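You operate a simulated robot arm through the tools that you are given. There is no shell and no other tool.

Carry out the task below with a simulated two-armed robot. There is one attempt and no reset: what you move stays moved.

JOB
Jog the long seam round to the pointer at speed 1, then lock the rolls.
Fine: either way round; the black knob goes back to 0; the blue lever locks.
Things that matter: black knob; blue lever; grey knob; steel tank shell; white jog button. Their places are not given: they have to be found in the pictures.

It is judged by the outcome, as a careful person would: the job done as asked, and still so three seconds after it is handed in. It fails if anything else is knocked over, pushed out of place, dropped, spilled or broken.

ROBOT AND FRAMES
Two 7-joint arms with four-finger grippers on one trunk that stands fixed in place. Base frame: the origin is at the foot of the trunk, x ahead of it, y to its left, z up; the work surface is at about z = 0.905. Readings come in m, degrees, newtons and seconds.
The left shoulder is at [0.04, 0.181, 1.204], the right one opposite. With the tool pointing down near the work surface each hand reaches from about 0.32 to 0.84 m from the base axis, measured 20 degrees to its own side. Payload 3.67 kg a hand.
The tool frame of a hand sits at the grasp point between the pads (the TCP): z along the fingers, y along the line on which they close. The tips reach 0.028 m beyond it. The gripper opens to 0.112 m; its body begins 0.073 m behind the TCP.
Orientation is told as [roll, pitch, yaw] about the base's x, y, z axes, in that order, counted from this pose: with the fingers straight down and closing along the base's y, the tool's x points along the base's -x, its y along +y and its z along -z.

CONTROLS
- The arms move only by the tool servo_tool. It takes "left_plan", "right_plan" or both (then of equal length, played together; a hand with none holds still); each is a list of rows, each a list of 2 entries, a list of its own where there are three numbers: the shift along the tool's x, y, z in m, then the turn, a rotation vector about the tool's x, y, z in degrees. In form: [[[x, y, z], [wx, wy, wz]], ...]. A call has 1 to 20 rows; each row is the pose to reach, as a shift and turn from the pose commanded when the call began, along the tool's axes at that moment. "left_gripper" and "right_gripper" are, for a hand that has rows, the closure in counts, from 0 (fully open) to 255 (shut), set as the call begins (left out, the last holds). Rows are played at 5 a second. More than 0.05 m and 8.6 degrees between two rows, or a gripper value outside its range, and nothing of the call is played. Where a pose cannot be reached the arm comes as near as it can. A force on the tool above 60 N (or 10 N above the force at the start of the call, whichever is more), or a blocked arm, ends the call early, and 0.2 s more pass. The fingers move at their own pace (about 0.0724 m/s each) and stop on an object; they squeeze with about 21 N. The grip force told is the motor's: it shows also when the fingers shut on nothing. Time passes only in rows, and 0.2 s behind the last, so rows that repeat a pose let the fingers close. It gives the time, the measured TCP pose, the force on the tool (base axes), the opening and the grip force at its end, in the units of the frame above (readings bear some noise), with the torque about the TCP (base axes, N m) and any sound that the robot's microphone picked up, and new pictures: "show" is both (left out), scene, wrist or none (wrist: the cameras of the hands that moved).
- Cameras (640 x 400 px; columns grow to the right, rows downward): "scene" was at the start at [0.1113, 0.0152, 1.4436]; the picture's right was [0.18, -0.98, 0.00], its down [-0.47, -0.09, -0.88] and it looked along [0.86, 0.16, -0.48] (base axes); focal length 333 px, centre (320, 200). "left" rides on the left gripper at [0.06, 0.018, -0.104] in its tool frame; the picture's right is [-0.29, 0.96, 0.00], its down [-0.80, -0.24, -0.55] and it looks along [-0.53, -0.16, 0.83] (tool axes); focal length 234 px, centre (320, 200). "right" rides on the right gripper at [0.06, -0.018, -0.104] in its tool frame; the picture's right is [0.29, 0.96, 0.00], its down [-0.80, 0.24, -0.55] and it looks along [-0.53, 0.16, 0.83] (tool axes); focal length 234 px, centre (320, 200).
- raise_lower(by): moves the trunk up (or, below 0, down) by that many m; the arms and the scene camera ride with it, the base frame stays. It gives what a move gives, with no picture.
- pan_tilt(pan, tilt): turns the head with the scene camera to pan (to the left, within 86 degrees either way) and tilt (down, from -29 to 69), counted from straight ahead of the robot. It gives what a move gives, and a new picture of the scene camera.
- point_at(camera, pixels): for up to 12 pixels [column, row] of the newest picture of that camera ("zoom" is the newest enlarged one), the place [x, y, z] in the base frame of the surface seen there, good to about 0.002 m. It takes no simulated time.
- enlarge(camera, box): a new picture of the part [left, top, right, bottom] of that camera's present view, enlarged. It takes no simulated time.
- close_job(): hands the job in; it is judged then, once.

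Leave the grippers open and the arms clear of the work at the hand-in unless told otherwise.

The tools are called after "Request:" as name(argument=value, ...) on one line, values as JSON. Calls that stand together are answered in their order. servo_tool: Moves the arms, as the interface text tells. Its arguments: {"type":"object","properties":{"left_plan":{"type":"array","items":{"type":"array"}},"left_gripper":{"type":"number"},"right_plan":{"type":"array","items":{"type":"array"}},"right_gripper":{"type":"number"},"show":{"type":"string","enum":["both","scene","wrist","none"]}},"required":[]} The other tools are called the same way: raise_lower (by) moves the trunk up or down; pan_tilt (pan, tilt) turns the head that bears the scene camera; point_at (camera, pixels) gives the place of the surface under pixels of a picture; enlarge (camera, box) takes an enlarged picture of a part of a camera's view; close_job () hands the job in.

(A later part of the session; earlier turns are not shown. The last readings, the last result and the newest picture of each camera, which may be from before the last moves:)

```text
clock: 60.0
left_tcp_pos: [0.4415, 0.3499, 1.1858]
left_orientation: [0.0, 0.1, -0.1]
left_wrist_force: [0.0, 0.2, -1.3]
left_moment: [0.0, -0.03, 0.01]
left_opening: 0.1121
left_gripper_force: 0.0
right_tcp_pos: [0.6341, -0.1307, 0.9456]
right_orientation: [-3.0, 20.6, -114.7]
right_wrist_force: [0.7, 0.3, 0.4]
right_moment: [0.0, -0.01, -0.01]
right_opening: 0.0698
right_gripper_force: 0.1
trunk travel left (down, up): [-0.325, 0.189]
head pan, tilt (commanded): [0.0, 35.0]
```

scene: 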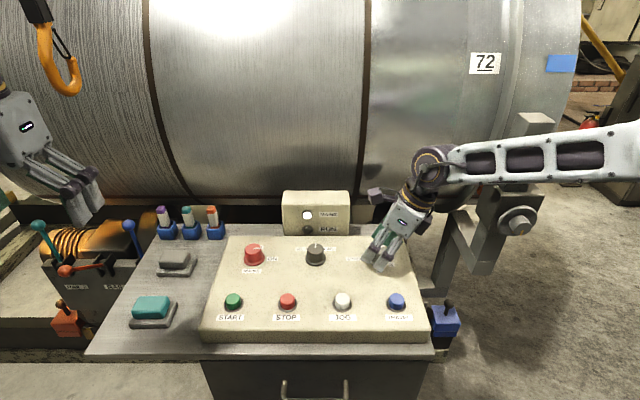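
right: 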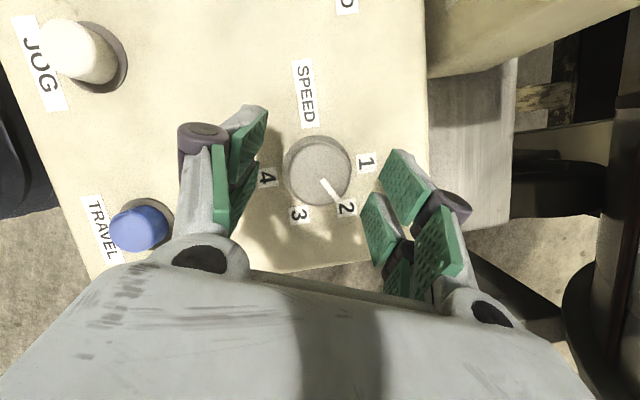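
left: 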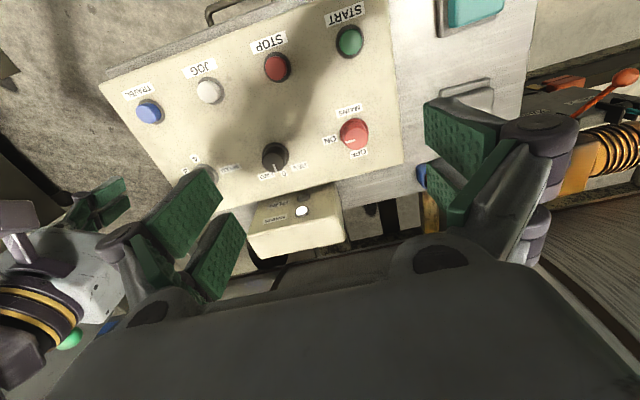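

The knob top is centred at (320,172), right where the fingertips meet. I'll close the gripper on it, holding the pose.

Request:
servo_tool(right_plan=[[[0, 0, 0], [0, 0, 0]], [[0, 0, 0], [0, 0, 0]], [[0, 0, 0], [0, 0, 0]]], right_gripper=255, show="wrist")

```text
clock: 60.8
left_tcp_pos: [0.4401, 0.3516, 1.186]
left_orientation: [0.0, 0.0, 0.0]
left_wrist_force: [-0.8, 0.5, 0.1]
left_moment: [0.01, 0.0, 0.0]
left_opening: 0.1122
left_gripper_force: 0.1
right_tcp_pos: [0.6326, -0.1305, 0.9462]
right_orientation: [-2.9, 20.5, -114.7]
right_wrist_force: [-0.9, 0.1, 0.1]
right_moment: [0.36, -0.09, 0.01]
right_opening: 0.0362
right_gripper_force: 44.9
trunk travel left (down, up): [-0.325, 0.189]
head pan, tilt (commanded): [0.0, 35.0]
```

right: 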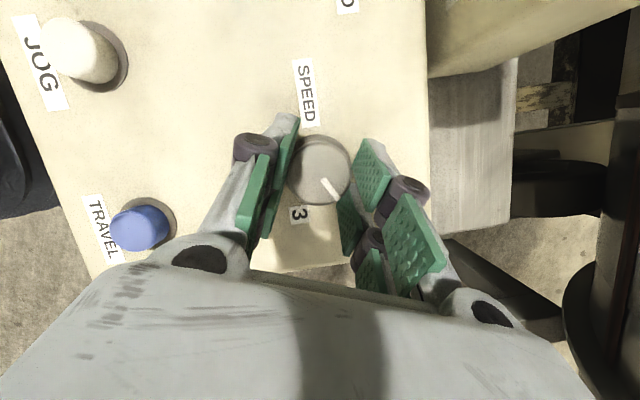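

Gripped (opening 0.036, the knob's diameter). I'll turn the hand about its own axis by 40° (counter-clockwise seen from above) and check the mark.

Request:
servo_tool(right_plan=[[[0, 0, 0], [0, 0, -7]], [[0, 0, 0], [0, 0, -14]], [[0, 0, 0], [0, 0, -21]], [[0, 0, 0], [0, 0, -28]], [[0, 0, 0], [0, 0, -35]], [[0, 0, 0], [0, 0, -40]], [[0, 0, 0], [0, 0, -40]]], show="wrist")

Request:
enlarge(camera="right", box=[240, 100, 420, 240])

```text
clock: 62.4
left_tcp_pos: [0.4373, 0.3507, 1.1872]
left_orientation: [0.0, 0.0, 0.0]
left_wrist_force: [-0.1, -0.1, -0.4]
left_moment: [-0.02, -0.01, 0.02]
left_opening: 0.1121
left_gripper_force: 0.1
right_tcp_pos: [0.6318, -0.1313, 0.946]
right_orientation: [11.6, 17.2, -72.2]
right_wrist_force: [-17.2, 5.4, 10.1]
right_moment: [0.61, 1.13, 0.11]
right_opening: 0.0374
right_gripper_force: 45.0
trunk travel left (down, up): [-0.325, 0.189]
head pan, tilt (commanded): [0.0, 35.0]
```

right: 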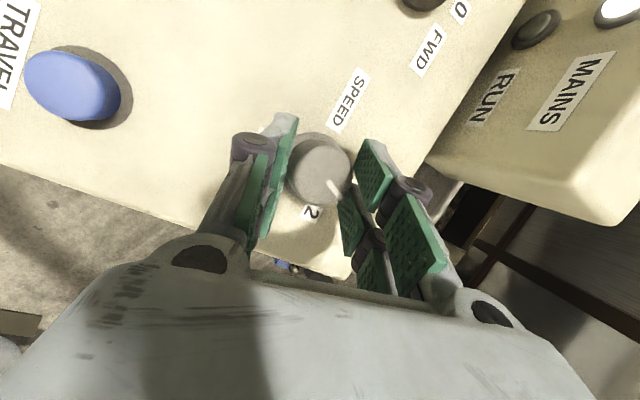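

```text
2.86 times, centred on (330, 170) of right
```

zoom: 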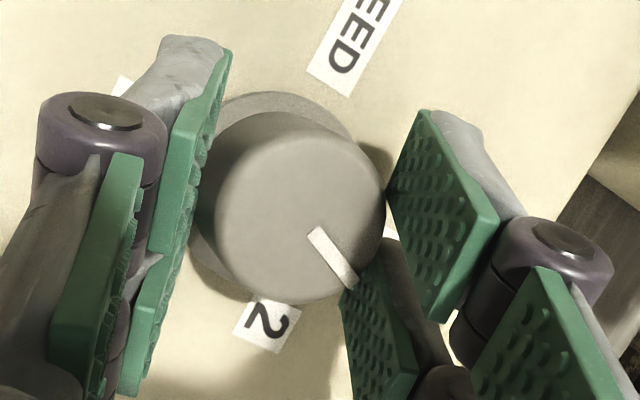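

The knob turned along with the hand (mark now past 2 towards 1, 40° of 60°), with some side force (17 N) from the lean. I'll let go, turn the hand back 30°, and look at the mark.

Request:
servo_tool(right_plan=[[[0, 0, 0], [0, 0, 0]], [[0, 0, 0], [0, 0, 0]], [[0, 0, 0], [0, 0, 8]], [[0, 0, 0], [0, 0, 16]], [[0, 0, 0], [0, 0, 24]], [[0, 0, 0], [0, 0, 32]], [[0, 0, 0], [0, 0, 40]]], right_gripper=110, show="wrist")

Request:
enlarge(camera="right", box=[240, 100, 420, 240])

```text
clock: 64.0
left_tcp_pos: [0.4412, 0.3509, 1.1864]
left_orientation: [0.1, 0.0, 0.1]
left_wrist_force: [0.8, -0.5, -0.2]
left_moment: [-0.03, 0.01, 0.01]
left_opening: 0.1119
left_gripper_force: 0.0
right_tcp_pos: [0.6338, -0.1316, 0.9455]
right_orientation: [-2.8, 20.6, -114.8]
right_wrist_force: [0.5, 0.4, -0.4]
right_moment: [-0.03, 0.03, 0.0]
right_opening: 0.0638
right_gripper_force: 0.0
trunk travel left (down, up): [-0.325, 0.189]
head pan, tilt (commanded): [0.0, 35.0]
```

right: 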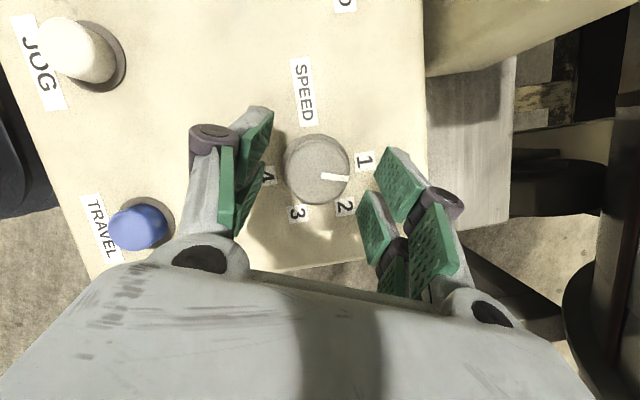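

```text
2.86 times, centred on (330, 170) of right
```

zoom: 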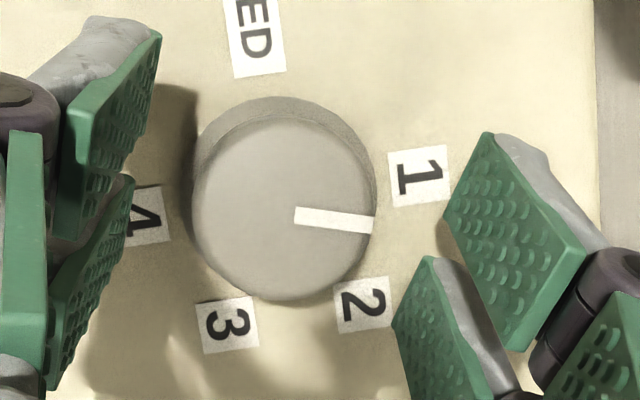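

The mark stands about 18° short of 1 and stays where left (no snap). I'll close on the knob again and turn 19° more.

Request:
servo_tool(right_plan=[[[0, 0, 0], [0, 0, 0]], [[0, 0, 0], [0, 0, 0]], [[0, 0, 0], [0, 0, 0]], [[0, 0, 0], [0, 0, -5]], [[0, 0, 0], [0, 0, -10]], [[0, 0, 0], [0, 0, -15]], [[0, 0, 0], [0, 0, -19.5]], [[0, 0, 0], [0, 0, -19.5]]], right_gripper=255, show="none")

Request:
servo_tool(right_plan=[[[0, 0, 0], [0, 0, 0]], [[0, 0, 0], [0, 0, 0]], [[0, 0, 0], [0, 0, 6]], [[0, 0, 0], [0, 0, 13]], [[0, 0, 0], [0, 0, 19.5]]], right_gripper=110, show="wrist")

Request:
enlarge(camera="right", box=[240, 100, 420, 240])

```text
clock: 65.8
left_tcp_pos: [0.4382, 0.3507, 1.186]
left_orientation: [0.1, -0.1, 0.0]
left_wrist_force: [-0.2, 0.6, -0.1]
left_moment: [0.01, 0.03, 0.0]
left_opening: 0.1121
left_gripper_force: 0.0
right_tcp_pos: [0.6325, -0.1305, 0.9482]
right_orientation: [4.6, 20.3, -93.6]
right_wrist_force: [-14.8, 3.2, 7.5]
right_moment: [0.45, 0.43, -0.12]
right_opening: 0.0361
right_gripper_force: 44.7
trunk travel left (down, up): [-0.325, 0.189]
head pan, tilt (commanded): [0.0, 35.0]
```

```text
clock: 67.0
left_tcp_pos: [0.4407, 0.3501, 1.1856]
left_orientation: [0.0, 0.0, 0.0]
left_wrist_force: [-0.2, -0.7, -0.1]
left_moment: [0.04, -0.01, 0.0]
left_opening: 0.1121
left_gripper_force: 0.1
right_tcp_pos: [0.6358, -0.1325, 0.9464]
right_orientation: [-2.9, 20.5, -114.7]
right_wrist_force: [0.4, 0.1, -0.2]
right_moment: [0.03, 0.0, 0.01]
right_opening: 0.0639
right_gripper_force: 0.0
trunk travel left (down, up): [-0.325, 0.189]
head pan, tilt (commanded): [0.0, 35.0]
```

right: 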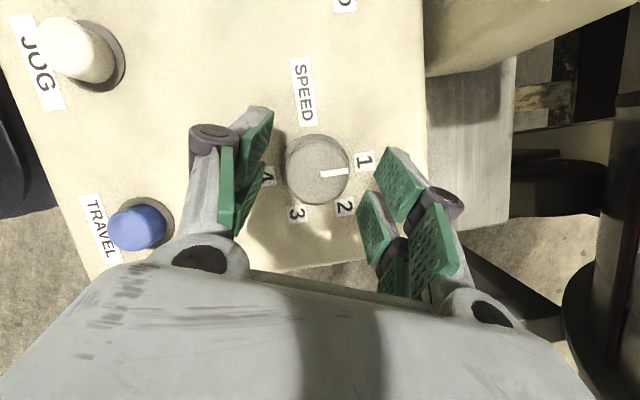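

```text
2.86 times, centred on (330, 170) of right
```

zoom: 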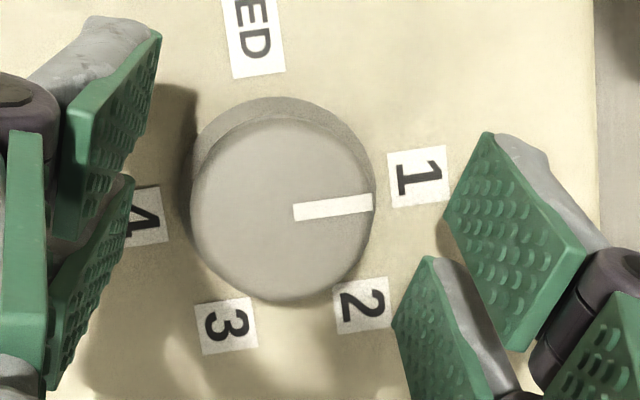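

The mark now points at about label 1. I'll check by measuring the mark's two ends.

Request:
point_at(camera="zoom", pixels=[[297, 212], [366, 203], [330, 208], [283, 210], [418, 176], [362, 305], [228, 325], [145, 217]])

```text
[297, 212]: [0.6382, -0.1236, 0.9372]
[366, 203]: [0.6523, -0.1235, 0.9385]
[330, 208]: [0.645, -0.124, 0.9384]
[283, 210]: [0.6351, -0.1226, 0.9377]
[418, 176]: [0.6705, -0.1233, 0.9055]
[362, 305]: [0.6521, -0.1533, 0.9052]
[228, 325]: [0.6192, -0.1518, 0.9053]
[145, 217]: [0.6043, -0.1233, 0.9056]
```

Mark runs exactly along +x toward label 1: speed 1 is set. Now I lift the right hand straight up 0.10 and retreat to the right, leaving the lean as is.

Request:
servo_tool(right_plan=[[[0.0117, -0.0016, -0.0311], [0, 0, 0]], [[0.0235, -0.0033, -0.0623], [0, 0, 0]], [[0.0352, -0.0049, -0.0934], [0, 0, 0]], [[0.0002, -0.0141, -0.124], [0, 0, 0]], [[-0.0349, -0.0232, -0.1545], [0, 0, 0]], [[-0.07, -0.0324, -0.1851], [0, 0, 0]], [[-0.105, -0.0416, -0.2157], [0, 0, 0]], [[-0.1401, -0.0507, -0.2462], [0, 0, 0]], [[-0.1751, -0.0599, -0.2768], [0, 0, 0]]], right_gripper=0, show="scene")

Request:
enlarge(camera="scene", box=[280, 190, 420, 280])

```text
clock: 69.0
left_tcp_pos: [0.4379, 0.3492, 1.1879]
left_orientation: [0.1, -0.1, 0.1]
left_wrist_force: [-0.8, -1.2, 0.6]
left_moment: [0.03, -0.04, 0.0]
left_opening: 0.112
left_gripper_force: 0.0
right_tcp_pos: [0.4821, -0.3512, 1.1448]
right_orientation: [-3.0, 20.6, -114.6]
right_wrist_force: [0.2, -0.6, 0.7]
right_moment: [-0.02, -0.02, -0.02]
right_opening: 0.112
right_gripper_force: 0.0
trunk travel left (down, up): [-0.325, 0.189]
head pan, tilt (commanded): [0.0, 35.0]
```

scene: 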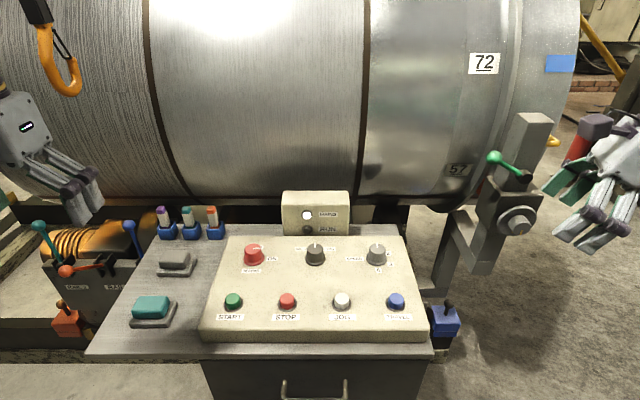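

```text
4.44 times, centred on (350, 235) of scene
```

zoom: 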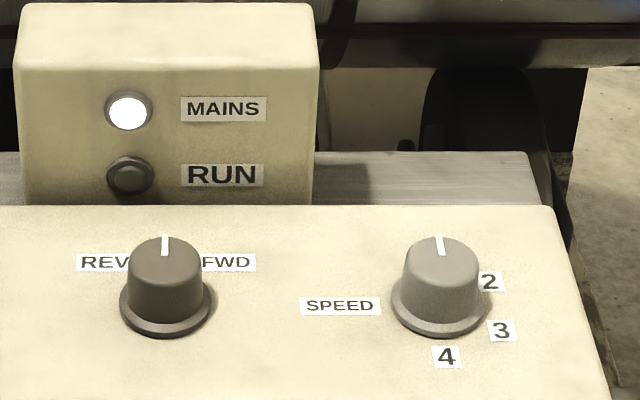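

The grey knob reads 1 in the scene too. Since the arms reach farther inward when the wrist is higher relative to the shoulder, I'll raise both hands by 0.12 and then lower the trunk by 0.2.

Request:
servo_tool(left_plan=[[[0, 0, -0.04], [0, 0, 0]], [[0, 0, -0.08], [0, 0, 0]], [[0, 0, -0.12], [0, 0, 0]]], right_plan=[[[0.0141, -0.002, -0.0374], [0, 0, 0]], [[0.0282, -0.0039, -0.0747], [0, 0, 0]], [[0.0422, -0.0059, -0.1121], [0, 0, 0]]], show="none")

Request:
raise_lower(by=-0.2)

Request:
pan_tilt(pan=0, tilt=25)

```text
clock: 69.8
left_tcp_pos: [0.4401, 0.35, 1.307]
left_orientation: [0.0, -0.1, 0.0]
left_wrist_force: [0.4, 1.0, 0.6]
left_moment: [-0.03, 0.01, 0.01]
left_opening: 0.1121
left_gripper_force: 0.1
right_tcp_pos: [0.4812, -0.3513, 1.2666]
right_orientation: [-3.0, 20.5, -114.7]
right_wrist_force: [-0.2, 0.4, -0.8]
right_moment: [0.01, 0.03, -0.02]
right_opening: 0.1119
right_gripper_force: 0.1
trunk travel left (down, up): [-0.325, 0.189]
head pan, tilt (commanded): [0.0, 35.0]
```

```text
clock: 72.0
left_tcp_pos: [0.4388, 0.3503, 1.1058]
left_orientation: [0.0, 0.0, 0.0]
left_wrist_force: [-0.4, 0.1, 0.0]
left_moment: [0.0, -0.03, -0.02]
left_opening: 0.1119
left_gripper_force: 0.0
right_tcp_pos: [0.4817, -0.3514, 1.0655]
right_orientation: [-2.8, 20.5, -114.6]
right_wrist_force: [0.2, -0.5, -1.0]
right_moment: [-0.01, 0.0, 0.0]
right_opening: 0.112
right_gripper_force: 0.0
trunk travel left (down, up): [-0.125, 0.389]
head pan, tilt (commanded): [0.0, 35.0]
```

```text
clock: 72.7
left_tcp_pos: [0.4396, 0.3511, 1.1064]
left_orientation: [0.0, 0.0, -0.1]
left_wrist_force: [-0.1, 1.0, 0.3]
left_moment: [0.04, 0.0, 0.01]
left_opening: 0.1119
left_gripper_force: 0.0
right_tcp_pos: [0.4832, -0.3515, 1.0669]
right_orientation: [-3.0, 20.5, -114.6]
right_wrist_force: [0.4, 0.8, 0.2]
right_moment: [-0.01, -0.01, 0.0]
right_opening: 0.112
right_gripper_force: 0.1
trunk travel left (down, up): [-0.125, 0.389]
head pan, tilt (commanded): [0.0, 25.0]
```

scene: 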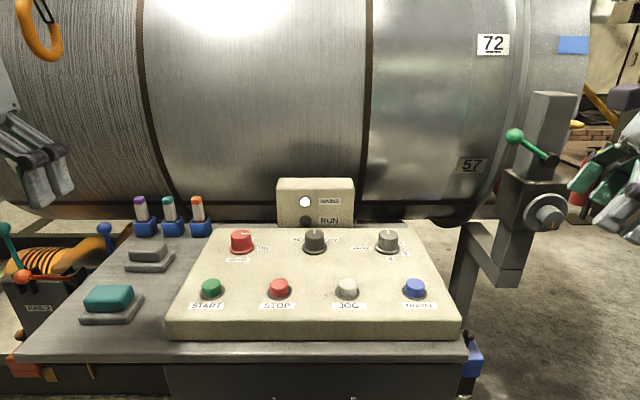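

View is good, speed knob at 1. Now the left hand goes above the black knob: TCP (0.63,0.02,1.04), leaned 20° forward-right, yaw -50°, opening 0.07.

Request:
servo_tool(left_plan=[[[-0.0212, -0.0368, 0.0074], [0.97, -2.08, 5.5]], [[-0.0423, -0.0736, 0.0148], [1.94, -4.16, 11.0]], [[-0.0635, -0.1104, 0.0221], [2.9, -6.23, 16.5]], [[-0.0846, -0.1472, 0.0295], [3.87, -8.31, 22.0]], [[-0.1058, -0.1839, 0.0369], [4.84, -10.4, 27.5]], [[-0.1269, -0.2207, 0.0443], [5.81, -12.5, 33.0]], [[-0.1481, -0.2575, 0.0516], [6.77, -14.5, 38.5]], [[-0.1692, -0.2943, 0.059], [7.74, -16.6, 44.0]], [[-0.1904, -0.3311, 0.0664], [8.71, -18.7, 49.5]]], left_gripper=96, show="both")

```text
clock: 74.7
left_tcp_pos: [0.6231, 0.0782, 1.0319]
left_orientation: [-0.4, -19.5, -48.5]
left_wrist_force: [1.0, 0.7, 0.3]
left_moment: [-0.02, 0.04, -0.05]
left_opening: 0.0699
left_gripper_force: 0.0
left hand out of reach, approached as far as the arm can: row 8, 9
right_tcp_pos: [0.4846, -0.3503, 1.0647]
right_orientation: [-2.9, 20.4, -114.6]
right_wrist_force: [0.7, 0.2, -0.3]
right_moment: [-0.03, 0.05, 0.03]
right_opening: 0.1117
right_gripper_force: 0.1
trunk travel left (down, up): [-0.125, 0.389]
head pan, tilt (commanded): [0.0, 25.0]
```

scene: 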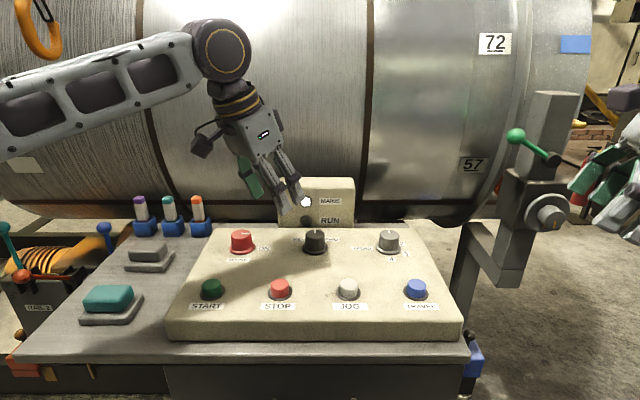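
left: 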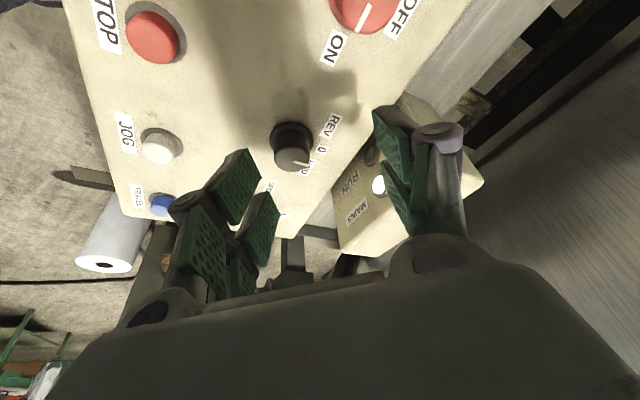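

Limited at (0.623,0.078,1.032). Lower down and with a stronger lean it should fit. I'll go to lean 36° toward azimuth -60° (orientation [0,-36,-60]), TCP (0.6115,0.055,0.998), on the knob's approach axis.

Request:
servo_tool(left_plan=[[[0.0005, -0.006, 0.0], [1.35, -4.1, 2.55]], [[0.001, -0.012, 0.0], [2.7, -8.2, 5.1]], [[0.0015, -0.018, 0.018], [4.0, -12.3, 7.7]], [[0.0021, -0.0242, 0.0354], [5.38, -16.45, 10.22]]], show="both")

```text
clock: 75.7
left_tcp_pos: [0.6113, 0.0552, 0.998]
left_orientation: [0.0, -36.6, -61.6]
left_wrist_force: [0.0, -0.6, -0.6]
left_moment: [0.02, -0.04, -0.02]
left_opening: 0.0698
left_gripper_force: 0.1
right_tcp_pos: [0.4834, -0.3514, 1.0664]
right_orientation: [-2.9, 20.6, -114.5]
right_wrist_force: [0.7, 0.9, -0.1]
right_moment: [-0.03, -0.03, -0.01]
right_opening: 0.1121
right_gripper_force: 0.0
trunk travel left (down, up): [-0.125, 0.389]
head pan, tilt (commanded): [0.0, 25.0]
```

scene: 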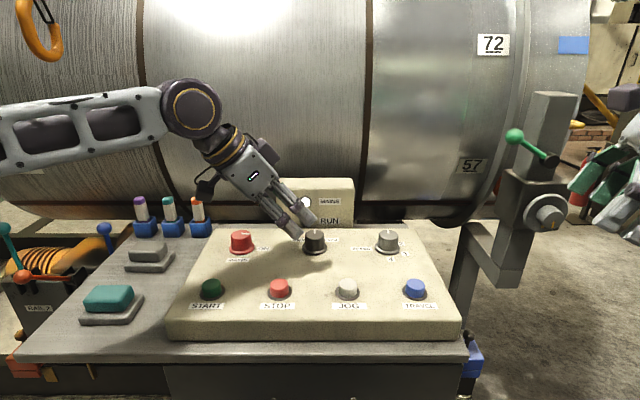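
left: 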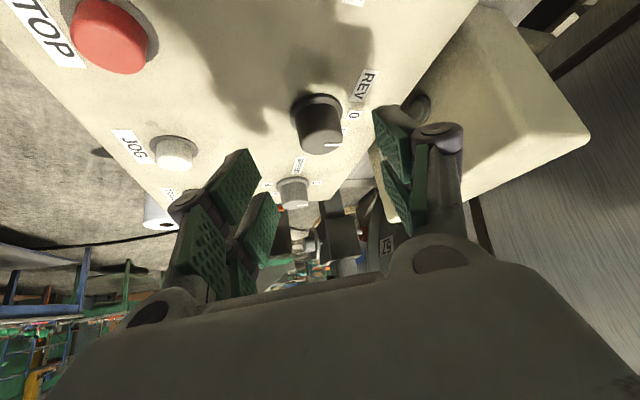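

Now at the approach pose; the black knob shows at (320,130). I measure the knob and the labels REV (363,85) and 0 (353,114).

Request:
enlarge(camera="left", box=[270, 50, 410, 190])

Request:
point_at(camera="left", pixels=[[363, 85], [358, 96], [367, 74], [353, 114], [320, 142], [335, 144], [344, 130], [300, 110], [318, 98]])

```text
2.86 times, centred on (340, 120) of left
```

zoom: 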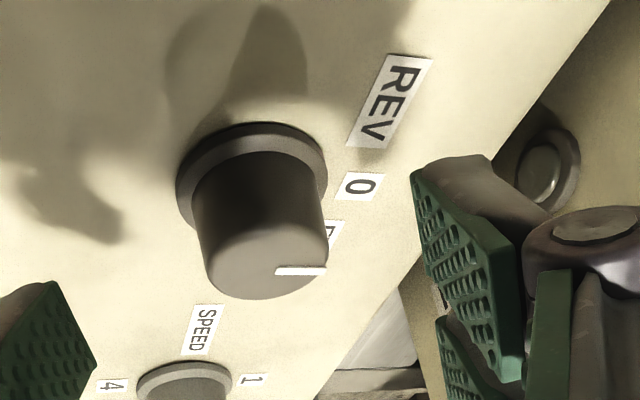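

```text
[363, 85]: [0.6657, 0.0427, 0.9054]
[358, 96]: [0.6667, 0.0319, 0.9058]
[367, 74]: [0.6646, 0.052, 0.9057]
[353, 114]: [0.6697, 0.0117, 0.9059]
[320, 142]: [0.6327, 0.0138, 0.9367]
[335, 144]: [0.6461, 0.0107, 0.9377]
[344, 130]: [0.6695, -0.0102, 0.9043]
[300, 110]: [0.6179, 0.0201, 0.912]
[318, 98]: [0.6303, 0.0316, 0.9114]
```

Black knob: centre ≈ (0.6365,0.0115); 0 is straight ahead, REV is at about +47°, FWD about -47°. Before descending leaned, I want to see how wide the finger pads are; I'll enlarge the gripper.

Request:
enlarge(camera="scene", box=[200, 130, 360, 270])

Request:
enlarge(camera="left", box=[150, 90, 490, 310])

Request:
enlarge(camera="scene", box=[560, 60, 640, 260])

```text
2.86 times, centred on (280, 200) of scene
```

zoom: 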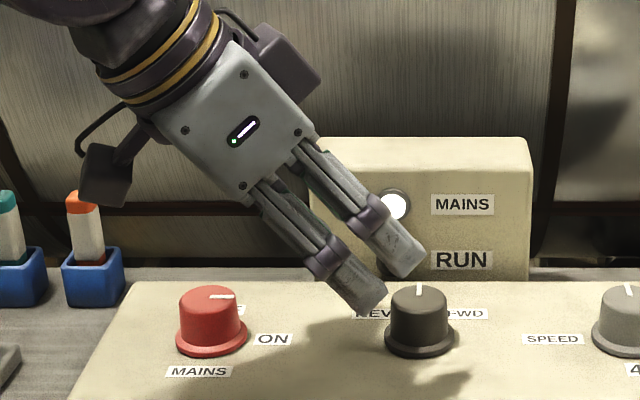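

```text
1.82 times, centred on (320, 200) of left
```

zoom: 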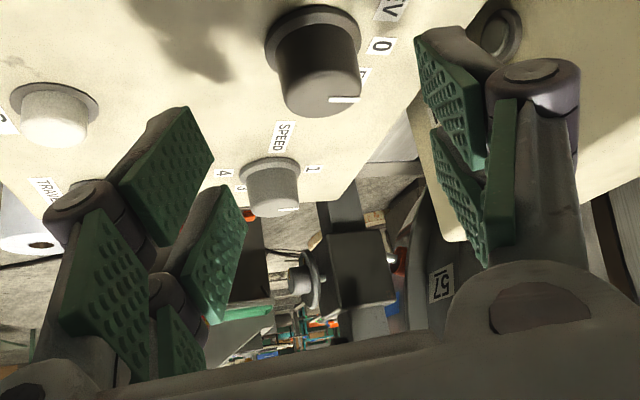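

```text
2.00 times, centred on (600, 160) of scene
```

zoom: 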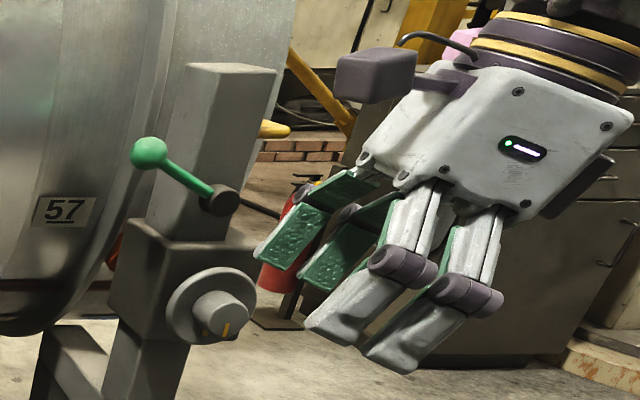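

Each side has two fingers side by side (centres ≈ ±0.0185 along tool x). Leaned this way, I'll grip the knob with the lower finger pair only. First a reach test 0.06 above the gripping pose: TCP (0.639,0.0065,1.008), lean 40°.

Request:
servo_tool(left_plan=[[[-0.017, 0.0004, 0.0085], [0, -1.1, 0]], [[-0.034, 0.0009, 0.017], [0, -2.3, 0]], [[-0.051, 0.0013, 0.0254], [0, -3.4, 0]], [[-0.051, 0.0013, 0.0254], [0, -3.4, 0]]], show="both")

```text
clock: 76.7
left_tcp_pos: [0.6371, 0.0072, 1.0096]
left_orientation: [0.3, -39.8, -61.7]
left_wrist_force: [-0.3, -0.8, -0.8]
left_moment: [-0.03, 0.04, 0.01]
left_opening: 0.07
left_gripper_force: 0.2
right_tcp_pos: [0.4829, -0.3502, 1.0672]
right_orientation: [-2.8, 20.5, -114.6]
right_wrist_force: [-0.4, 0.6, 0.1]
right_moment: [0.0, -0.01, -0.04]
right_opening: 0.1122
right_gripper_force: 0.0
trunk travel left (down, up): [-0.125, 0.389]
head pan, tilt (commanded): [0.0, 25.0]
```

scene: 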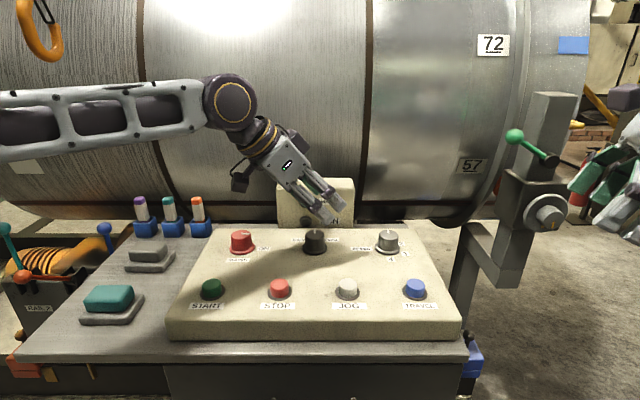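
left: 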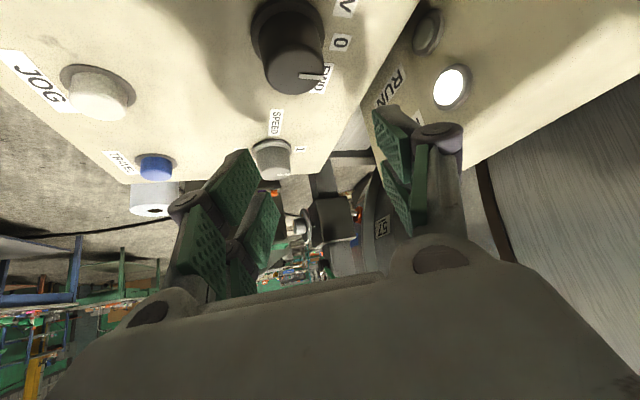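

No limit here. Now I descend 0.06 straight down and pre-spin the hand 12° counter-clockwise, so the lower finger pair straddles the black knob.

Request:
servo_tool(left_plan=[[[0.0, 0.0019, 0.0], [0, 0, -6]], [[0.0004, 0.0038, 0.0], [0, 0, -12]], [[0.0129, 0.0038, 0.0153], [0, 0, -12]], [[0.026, 0.0038, 0.0307], [0, 0, -12]], [[0.039, 0.0038, 0.046], [0, 0, -12]]], show="both")

Request:
enlarge(camera="scene", box=[240, 150, 400, 280])

```text
clock: 77.9
left_tcp_pos: [0.6407, 0.0079, 0.9457]
left_orientation: [-9.7, -38.9, -46.0]
left_wrist_force: [-0.8, 0.3, -0.5]
left_moment: [0.0, 0.01, -0.01]
left_opening: 0.0699
left_gripper_force: 0.0
right_tcp_pos: [0.4821, -0.3513, 1.0666]
right_orientation: [-2.9, 20.5, -114.7]
right_wrist_force: [0.3, -0.3, -0.2]
right_moment: [-0.02, -0.01, 0.01]
right_opening: 0.1122
right_gripper_force: 0.0
trunk travel left (down, up): [-0.125, 0.389]
head pan, tilt (commanded): [0.0, 25.0]
```

scene: 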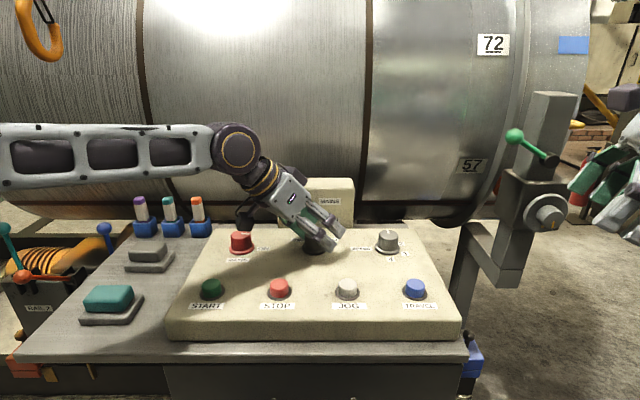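
left: 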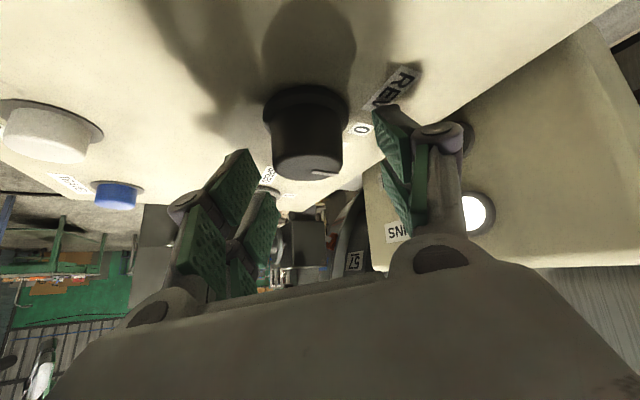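

```text
3.08 times, centred on (320, 215) of scene
```

zoom: 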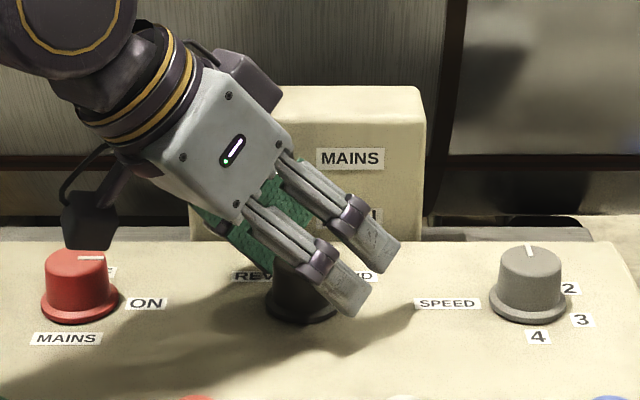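

The lower finger pair straddles the black knob (knob at (308,130) between pads at cols 258 and 375 in the left view). I'll nudge 3 mm towards +y and close.

Request:
servo_tool(left_plan=[[[0.003, 0.0, -0.0017], [0, 0, 0]], [[0.003, 0.0, -0.0017], [0, 0, 0]], [[0.003, 0.0, -0.0017], [0, 0, 0]], [[0.003, 0.0, -0.0017], [0, 0, 0]]], left_gripper=255, show="wrist")

```text
clock: 78.9
left_tcp_pos: [0.6403, 0.0093, 0.9456]
left_orientation: [-9.6, -38.9, -46.0]
left_wrist_force: [3.9, 2.2, 0.9]
left_moment: [0.59, -1.4, -0.04]
left_opening: 0.0387
left_gripper_force: 45.2
right_tcp_pos: [0.4831, -0.3503, 1.0672]
right_orientation: [-3.0, 20.6, -114.6]
right_wrist_force: [-0.2, 0.2, -0.9]
right_moment: [-0.01, 0.0, 0.03]
right_opening: 0.112
right_gripper_force: 0.0
trunk travel left (down, up): [-0.125, 0.389]
head pan, tilt (commanded): [0.0, 25.0]
```

left: 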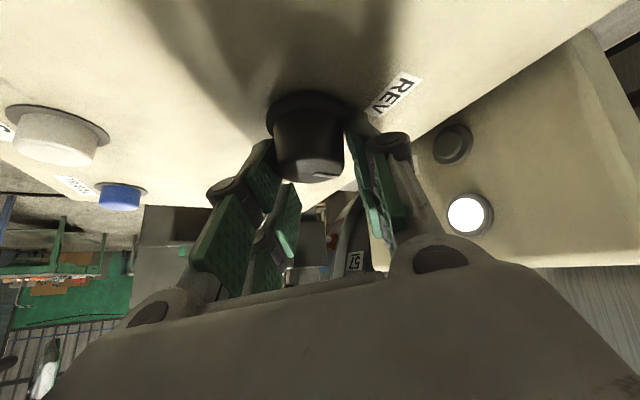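

Gripped (0.0387 opening). Now I turn it clockwise (towards FWD) by 24° about the knob axis.

Request:
servo_tool(left_plan=[[[0.0001, -0.0013, 0], [0, 0, 4]], [[0.0002, -0.0026, 0], [0, 0, 8]], [[0.0004, -0.0038, 0], [0, 0, 12]], [[0.0007, -0.0051, 0], [0, 0, 16]], [[0.0011, -0.0063, 0], [0, 0, 20]], [[0.0016, -0.0075, 0], [0, 0, 24]], [[0.0016, -0.0075, 0], [0, 0, 24]]], show="both")

Request:
enlarge(camera="left", box=[230, 60, 430, 220])

```text
clock: 80.5
left_tcp_pos: [0.6323, 0.0056, 0.947]
left_orientation: [10.1, -38.7, -77.1]
left_wrist_force: [2.3, -2.3, 0.6]
left_moment: [-1.39, 1.16, -0.07]
left_opening: 0.0385
left_gripper_force: 44.6
right_tcp_pos: [0.4822, -0.3516, 1.0661]
right_orientation: [-2.9, 20.5, -114.6]
right_wrist_force: [-0.8, 0.0, 0.4]
right_moment: [0.02, -0.02, -0.02]
right_opening: 0.1118
right_gripper_force: 0.1
trunk travel left (down, up): [-0.125, 0.389]
head pan, tilt (commanded): [0.0, 25.0]
```

scene: 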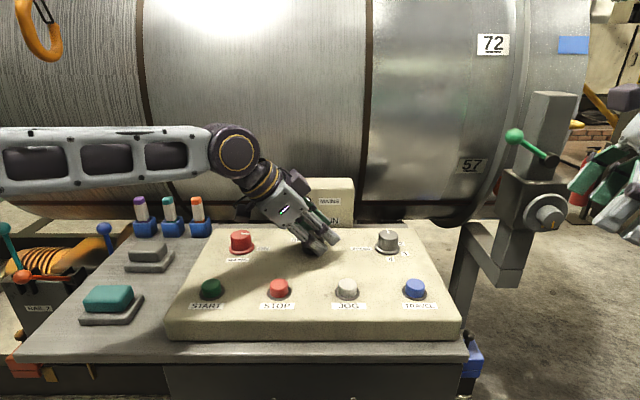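
left: 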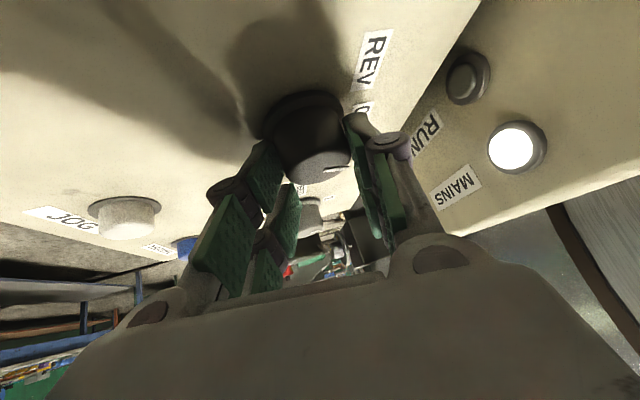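

```text
2.50 times, centred on (330, 140) of left
```

zoom: 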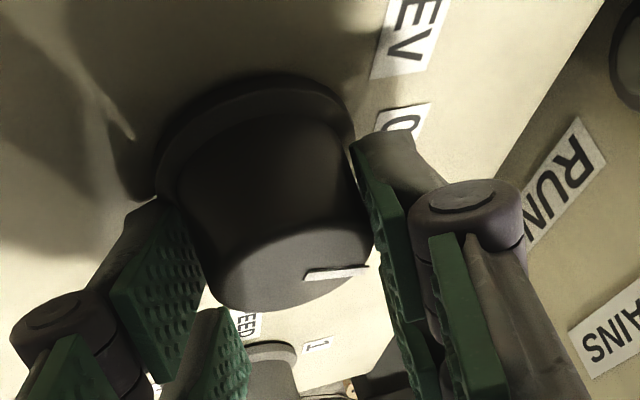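

Smooth: side forces only ~2 N. I'll let go, spin the hand back 24°, then grip and turn again.

Request:
servo_tool(left_plan=[[[0, 0, 0], [0, 0, 0]], [[0, 0, 0], [0, 0, 0]], [[0.0002, 0.0026, 0], [0, 0, -8]], [[0.0007, 0.0051, 0], [0, 0, -16]], [[0.0016, 0.0075, 0], [0, 0, -24]]], left_gripper=110, show="wrist")

Request:
enlarge(camera="left", box=[230, 60, 430, 220])

```text
clock: 81.7
left_tcp_pos: [0.6394, 0.0089, 0.9467]
left_orientation: [-9.8, -38.8, -45.9]
left_wrist_force: [-0.6, 0.0, 0.7]
left_moment: [-0.01, 0.0, -0.01]
left_opening: 0.0638
left_gripper_force: 0.0
right_tcp_pos: [0.4825, -0.3513, 1.0661]
right_orientation: [-2.9, 20.5, -114.6]
right_wrist_force: [-0.1, -0.2, -0.9]
right_moment: [0.0, 0.01, 0.01]
right_opening: 0.1121
right_gripper_force: 0.1
trunk travel left (down, up): [-0.125, 0.389]
head pan, tilt (commanded): [0.0, 25.0]
```

left: 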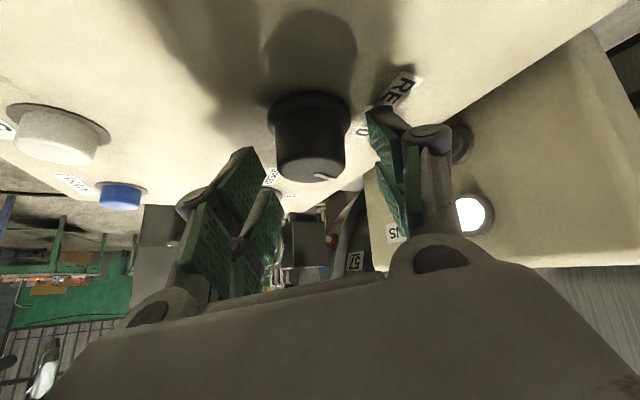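

```text
2.50 times, centred on (330, 140) of left
```

zoom: 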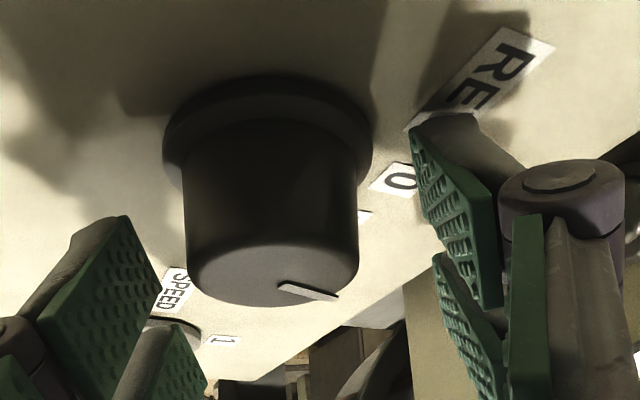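

The knob kept its new position. Gripping again and turning another 24° clockwise, then letting go.

Request:
servo_tool(left_plan=[[[0, 0, 0], [0, 0, 0]], [[0, 0, 0], [0, 0, 0]], [[0, 0, 0], [0, 0, 0]], [[0.0001, -0.0013, 0], [0, 0, 4]], [[0.0002, -0.0026, 0], [0, 0, 8]], [[0.0004, -0.0038, 0], [0, 0, 12]], [[0.0007, -0.0051, 0], [0, 0, 16]], [[0.0011, -0.0063, 0], [0, 0, 20]], [[0.0016, -0.0075, 0], [0, 0, 24]], [[0.0016, -0.0075, 0], [0, 0, 24]]], left_gripper=255, show="none")

Request:
servo_tool(left_plan=[[[0, 0, 0], [0, 0, 0]], [[0, 0, 0], [0, 0, 0]], [[0.0002, 0.0026, 0], [0, 0, -8]], [[0.0007, 0.0051, 0], [0, 0, -16]], [[0.0016, 0.0075, 0], [0, 0, -24]]], left_gripper=110, show="both")

Request:
enlarge(camera="left", box=[230, 60, 430, 220])

```text
clock: 83.9
left_tcp_pos: [0.6321, 0.0064, 0.9467]
left_orientation: [10.0, -38.7, -77.2]
left_wrist_force: [-2.8, -0.6, 3.3]
left_moment: [-1.23, 1.21, 0.01]
left_opening: 0.0385
left_gripper_force: 45.2
right_tcp_pos: [0.4807, -0.3521, 1.0673]
right_orientation: [-2.9, 20.4, -114.6]
right_wrist_force: [0.5, 0.1, -1.0]
right_moment: [0.0, 0.01, 0.0]
right_opening: 0.1119
right_gripper_force: 0.1
trunk travel left (down, up): [-0.125, 0.389]
head pan, tilt (commanded): [0.0, 25.0]
```

```text
clock: 85.1
left_tcp_pos: [0.6391, 0.01, 0.9462]
left_orientation: [-9.8, -38.8, -46.0]
left_wrist_force: [-0.7, 0.0, -0.2]
left_moment: [0.03, 0.0, -0.01]
left_opening: 0.0641
left_gripper_force: 0.1
right_tcp_pos: [0.4811, -0.3513, 1.0673]
right_orientation: [-2.9, 20.5, -114.6]
right_wrist_force: [0.5, 0.6, 0.2]
right_moment: [-0.03, 0.02, 0.05]
right_opening: 0.1121
right_gripper_force: 0.1
trunk travel left (down, up): [-0.125, 0.389]
head pan, tilt (commanded): [0.0, 25.0]
```

scene: 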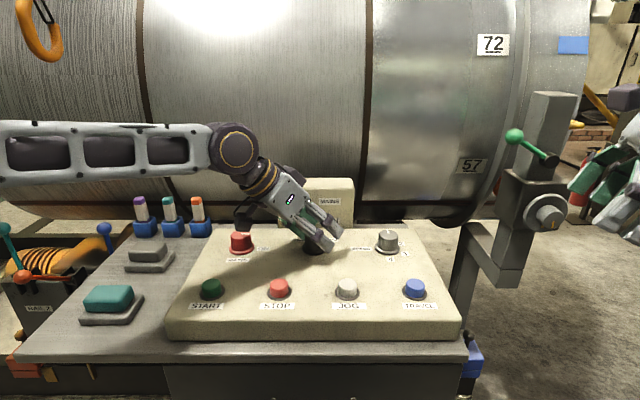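
left: 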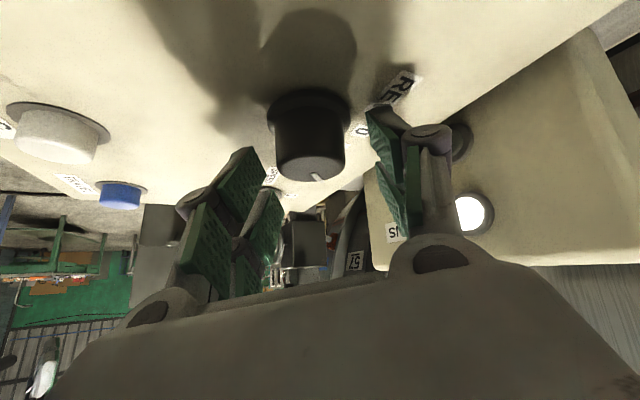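

```text
2.50 times, centred on (330, 140) of left
```

zoom: 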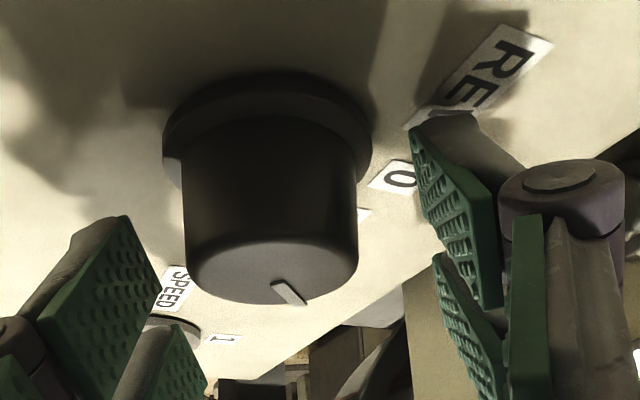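

I measure the mark's ends on the knob.

Request:
point_at(camera="zoom", pixels=[[277, 286], [290, 294], [300, 301], [272, 262], [230, 262], [320, 262]])

```text
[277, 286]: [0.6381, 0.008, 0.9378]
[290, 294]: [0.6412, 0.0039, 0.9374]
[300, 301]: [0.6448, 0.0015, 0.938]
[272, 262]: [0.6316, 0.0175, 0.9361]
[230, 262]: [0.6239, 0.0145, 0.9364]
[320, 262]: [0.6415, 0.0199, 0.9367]
```

The mark points at about -46°, i.e. at FWD. Now I lift the left hand straight up 0.08 and draw it out to the left, keeping its orientation for later.

Request:
servo_tool(left_plan=[[[-0.0167, -0.0035, -0.0205], [0, 0, 0]], [[-0.0334, -0.0071, -0.0409], [0, 0, 0]], [[-0.0501, -0.0106, -0.0614], [0, 0, 0]], [[-0.0222, -0.0022, -0.0987], [0, 0, 0]], [[0.0057, 0.0061, -0.1359], [0, 0, 0]], [[0.0337, 0.0145, -0.1732], [0, 0, 0]], [[0.0616, 0.0228, -0.2104], [0, 0, 0]], [[0.0895, 0.0312, -0.2477], [0, 0, 0]], [[0.1174, 0.0395, -0.2849], [0, 0, 0]]], left_gripper=96, show="scene")

Request:
enlarge(camera="scene", box=[280, 220, 440, 320])

```text
clock: 87.1
left_tcp_pos: [0.5176, 0.2644, 1.0828]
left_orientation: [-9.8, -38.9, -46.2]
left_wrist_force: [0.4, -0.3, -0.8]
left_moment: [-0.02, 0.0, 0.0]
left_opening: 0.07
left_gripper_force: 0.1
right_tcp_pos: [0.4812, -0.3504, 1.0673]
right_orientation: [-2.8, 20.6, -114.6]
right_wrist_force: [-0.7, 0.5, -0.3]
right_moment: [-0.02, -0.03, -0.02]
right_opening: 0.1121
right_gripper_force: 0.0
trunk travel left (down, up): [-0.125, 0.389]
head pan, tilt (commanded): [0.0, 25.0]
```

scene: 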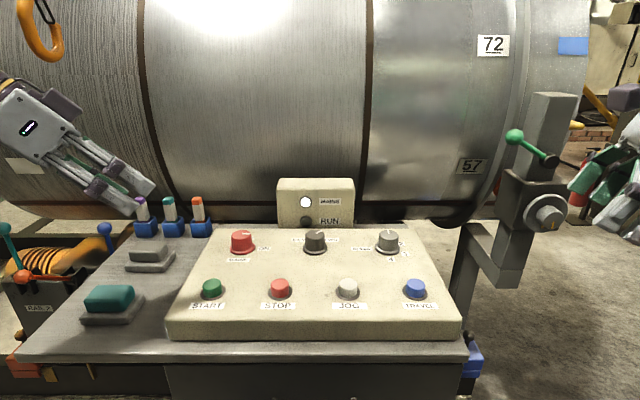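

```text
4.00 times, centred on (360, 270) of scene
```

zoom: 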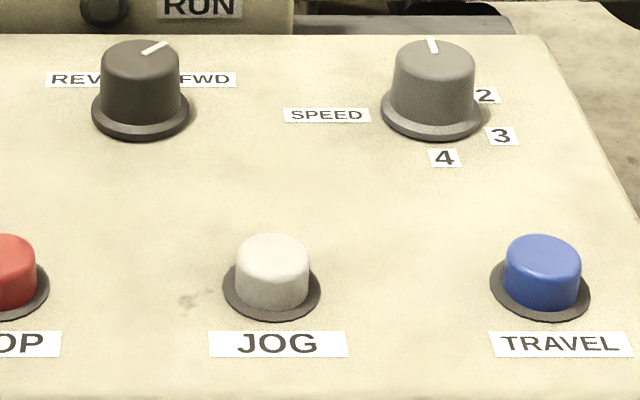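

The black knob points to FWD, the grey to 1. I measure the JOG button's cap.

Request:
point_at(camera="zoom", pixels=[[273, 240], [273, 250], [273, 260], [242, 255], [303, 255], [273, 285], [273, 312], [230, 290], [315, 290]])

```text
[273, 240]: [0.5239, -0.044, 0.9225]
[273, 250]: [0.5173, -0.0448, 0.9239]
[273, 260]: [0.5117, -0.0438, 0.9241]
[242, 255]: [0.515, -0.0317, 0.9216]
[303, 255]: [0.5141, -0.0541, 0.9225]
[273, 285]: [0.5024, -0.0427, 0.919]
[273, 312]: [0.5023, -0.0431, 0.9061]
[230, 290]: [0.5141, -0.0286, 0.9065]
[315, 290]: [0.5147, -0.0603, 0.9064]
```

JOG centre is (0.5145,-0.0438), top z≈0.923. Before pressing, I measure the seam's present position on the shell in the scene view.

Request:
enlarge(camera="scene", box=[350, 160, 510, 240])

Request:
point_at(camera="zoom", pixels=[[200, 180], [200, 185], [200, 190], [200, 195], [200, 200], [200, 205], [200, 210], [200, 215], [200, 220], [300, 190], [300, 200], [300, 210]])

```text
4.00 times, centred on (430, 200) of scene
```

zoom: 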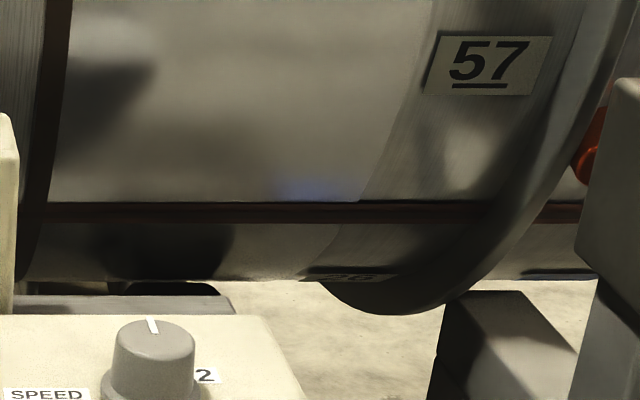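

```text
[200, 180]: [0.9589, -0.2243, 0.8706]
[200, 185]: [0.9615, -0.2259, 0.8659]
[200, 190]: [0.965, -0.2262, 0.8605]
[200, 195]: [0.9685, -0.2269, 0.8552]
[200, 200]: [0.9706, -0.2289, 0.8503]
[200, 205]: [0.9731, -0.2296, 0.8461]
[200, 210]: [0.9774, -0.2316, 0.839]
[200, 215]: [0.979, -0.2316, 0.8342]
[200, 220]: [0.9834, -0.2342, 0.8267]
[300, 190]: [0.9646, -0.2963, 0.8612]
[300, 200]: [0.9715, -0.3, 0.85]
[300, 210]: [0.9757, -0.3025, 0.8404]
```

Seam centre now at z≈0.838 (34° below the pointer height z=1.091). Now the right hand, gripper shut, goes above JOG: first to (0.519,-0.038,1.03), then down to 2–3 cm above the cap using the lower finger pair.

Request:
servo_tool(right_plan=[[[0.0383, -0.0127, 0.0207], [0, 0, 0]], [[0.0765, -0.0255, 0.0414], [0, 0, 0]], [[0.1148, -0.0382, 0.0621], [0, 0, 0]], [[0.153, -0.0509, 0.0829], [0, 0, 0]], [[0.1913, -0.0636, 0.1036], [0, 0, 0]], [[0.2295, -0.0764, 0.1243], [0, 0, 0]], [[0.2678, -0.0891, 0.145], [0, 0, 0]], [[0.2595, -0.088, 0.167], [0, 0, 0]], [[0.2512, -0.0869, 0.1892], [0, 0, 0]]], right_gripper=255, show="both")

Request:
enlarge(camera="scene", box=[280, 180, 440, 320])

```text
clock: 89.1
left_tcp_pos: [0.5179, 0.2637, 1.0817]
left_orientation: [-9.8, -38.8, -46.1]
left_wrist_force: [0.5, 0.0, -1.1]
left_moment: [-0.02, 0.0, -0.03]
left_opening: 0.0701
left_gripper_force: 0.0
right_tcp_pos: [0.5213, -0.0401, 0.9823]
right_orientation: [-2.9, 20.6, -114.7]
right_wrist_force: [0.7, 1.1, -0.3]
right_moment: [0.01, 0.05, 0.03]
right_opening: 0.0
right_gripper_force: 21.1
trunk travel left (down, up): [-0.125, 0.389]
head pan, tilt (commanded): [0.0, 25.0]
```

scene: 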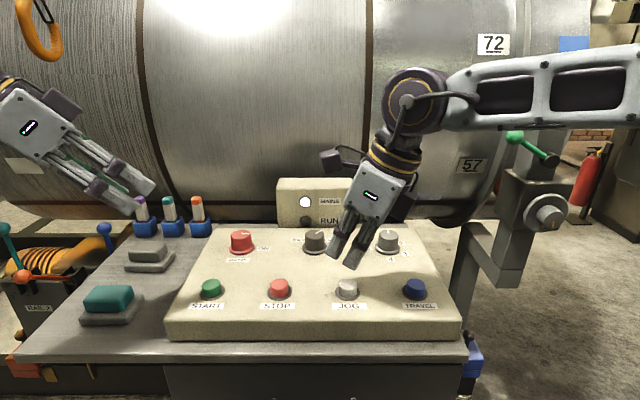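
right: 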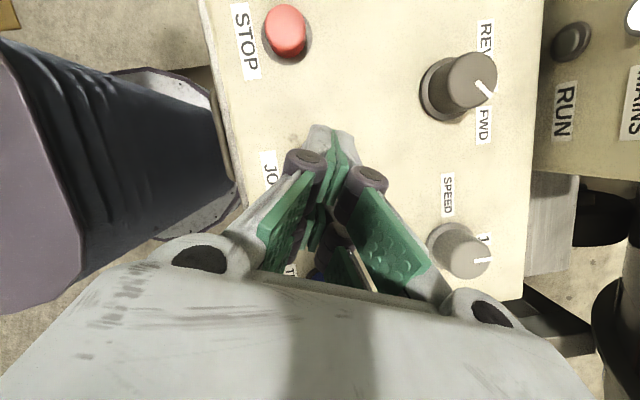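

```text
2.86 times, centred on (360, 250) of scene
```

zoom: 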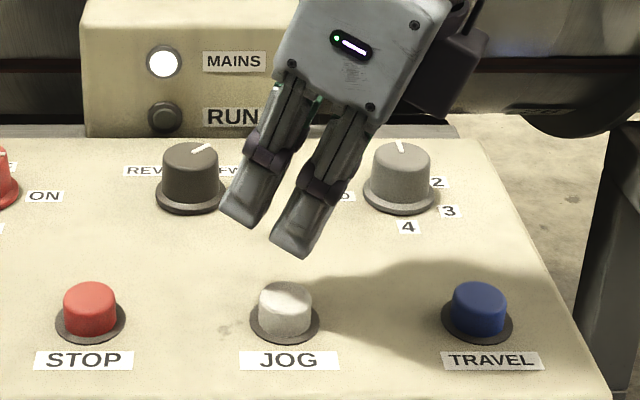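

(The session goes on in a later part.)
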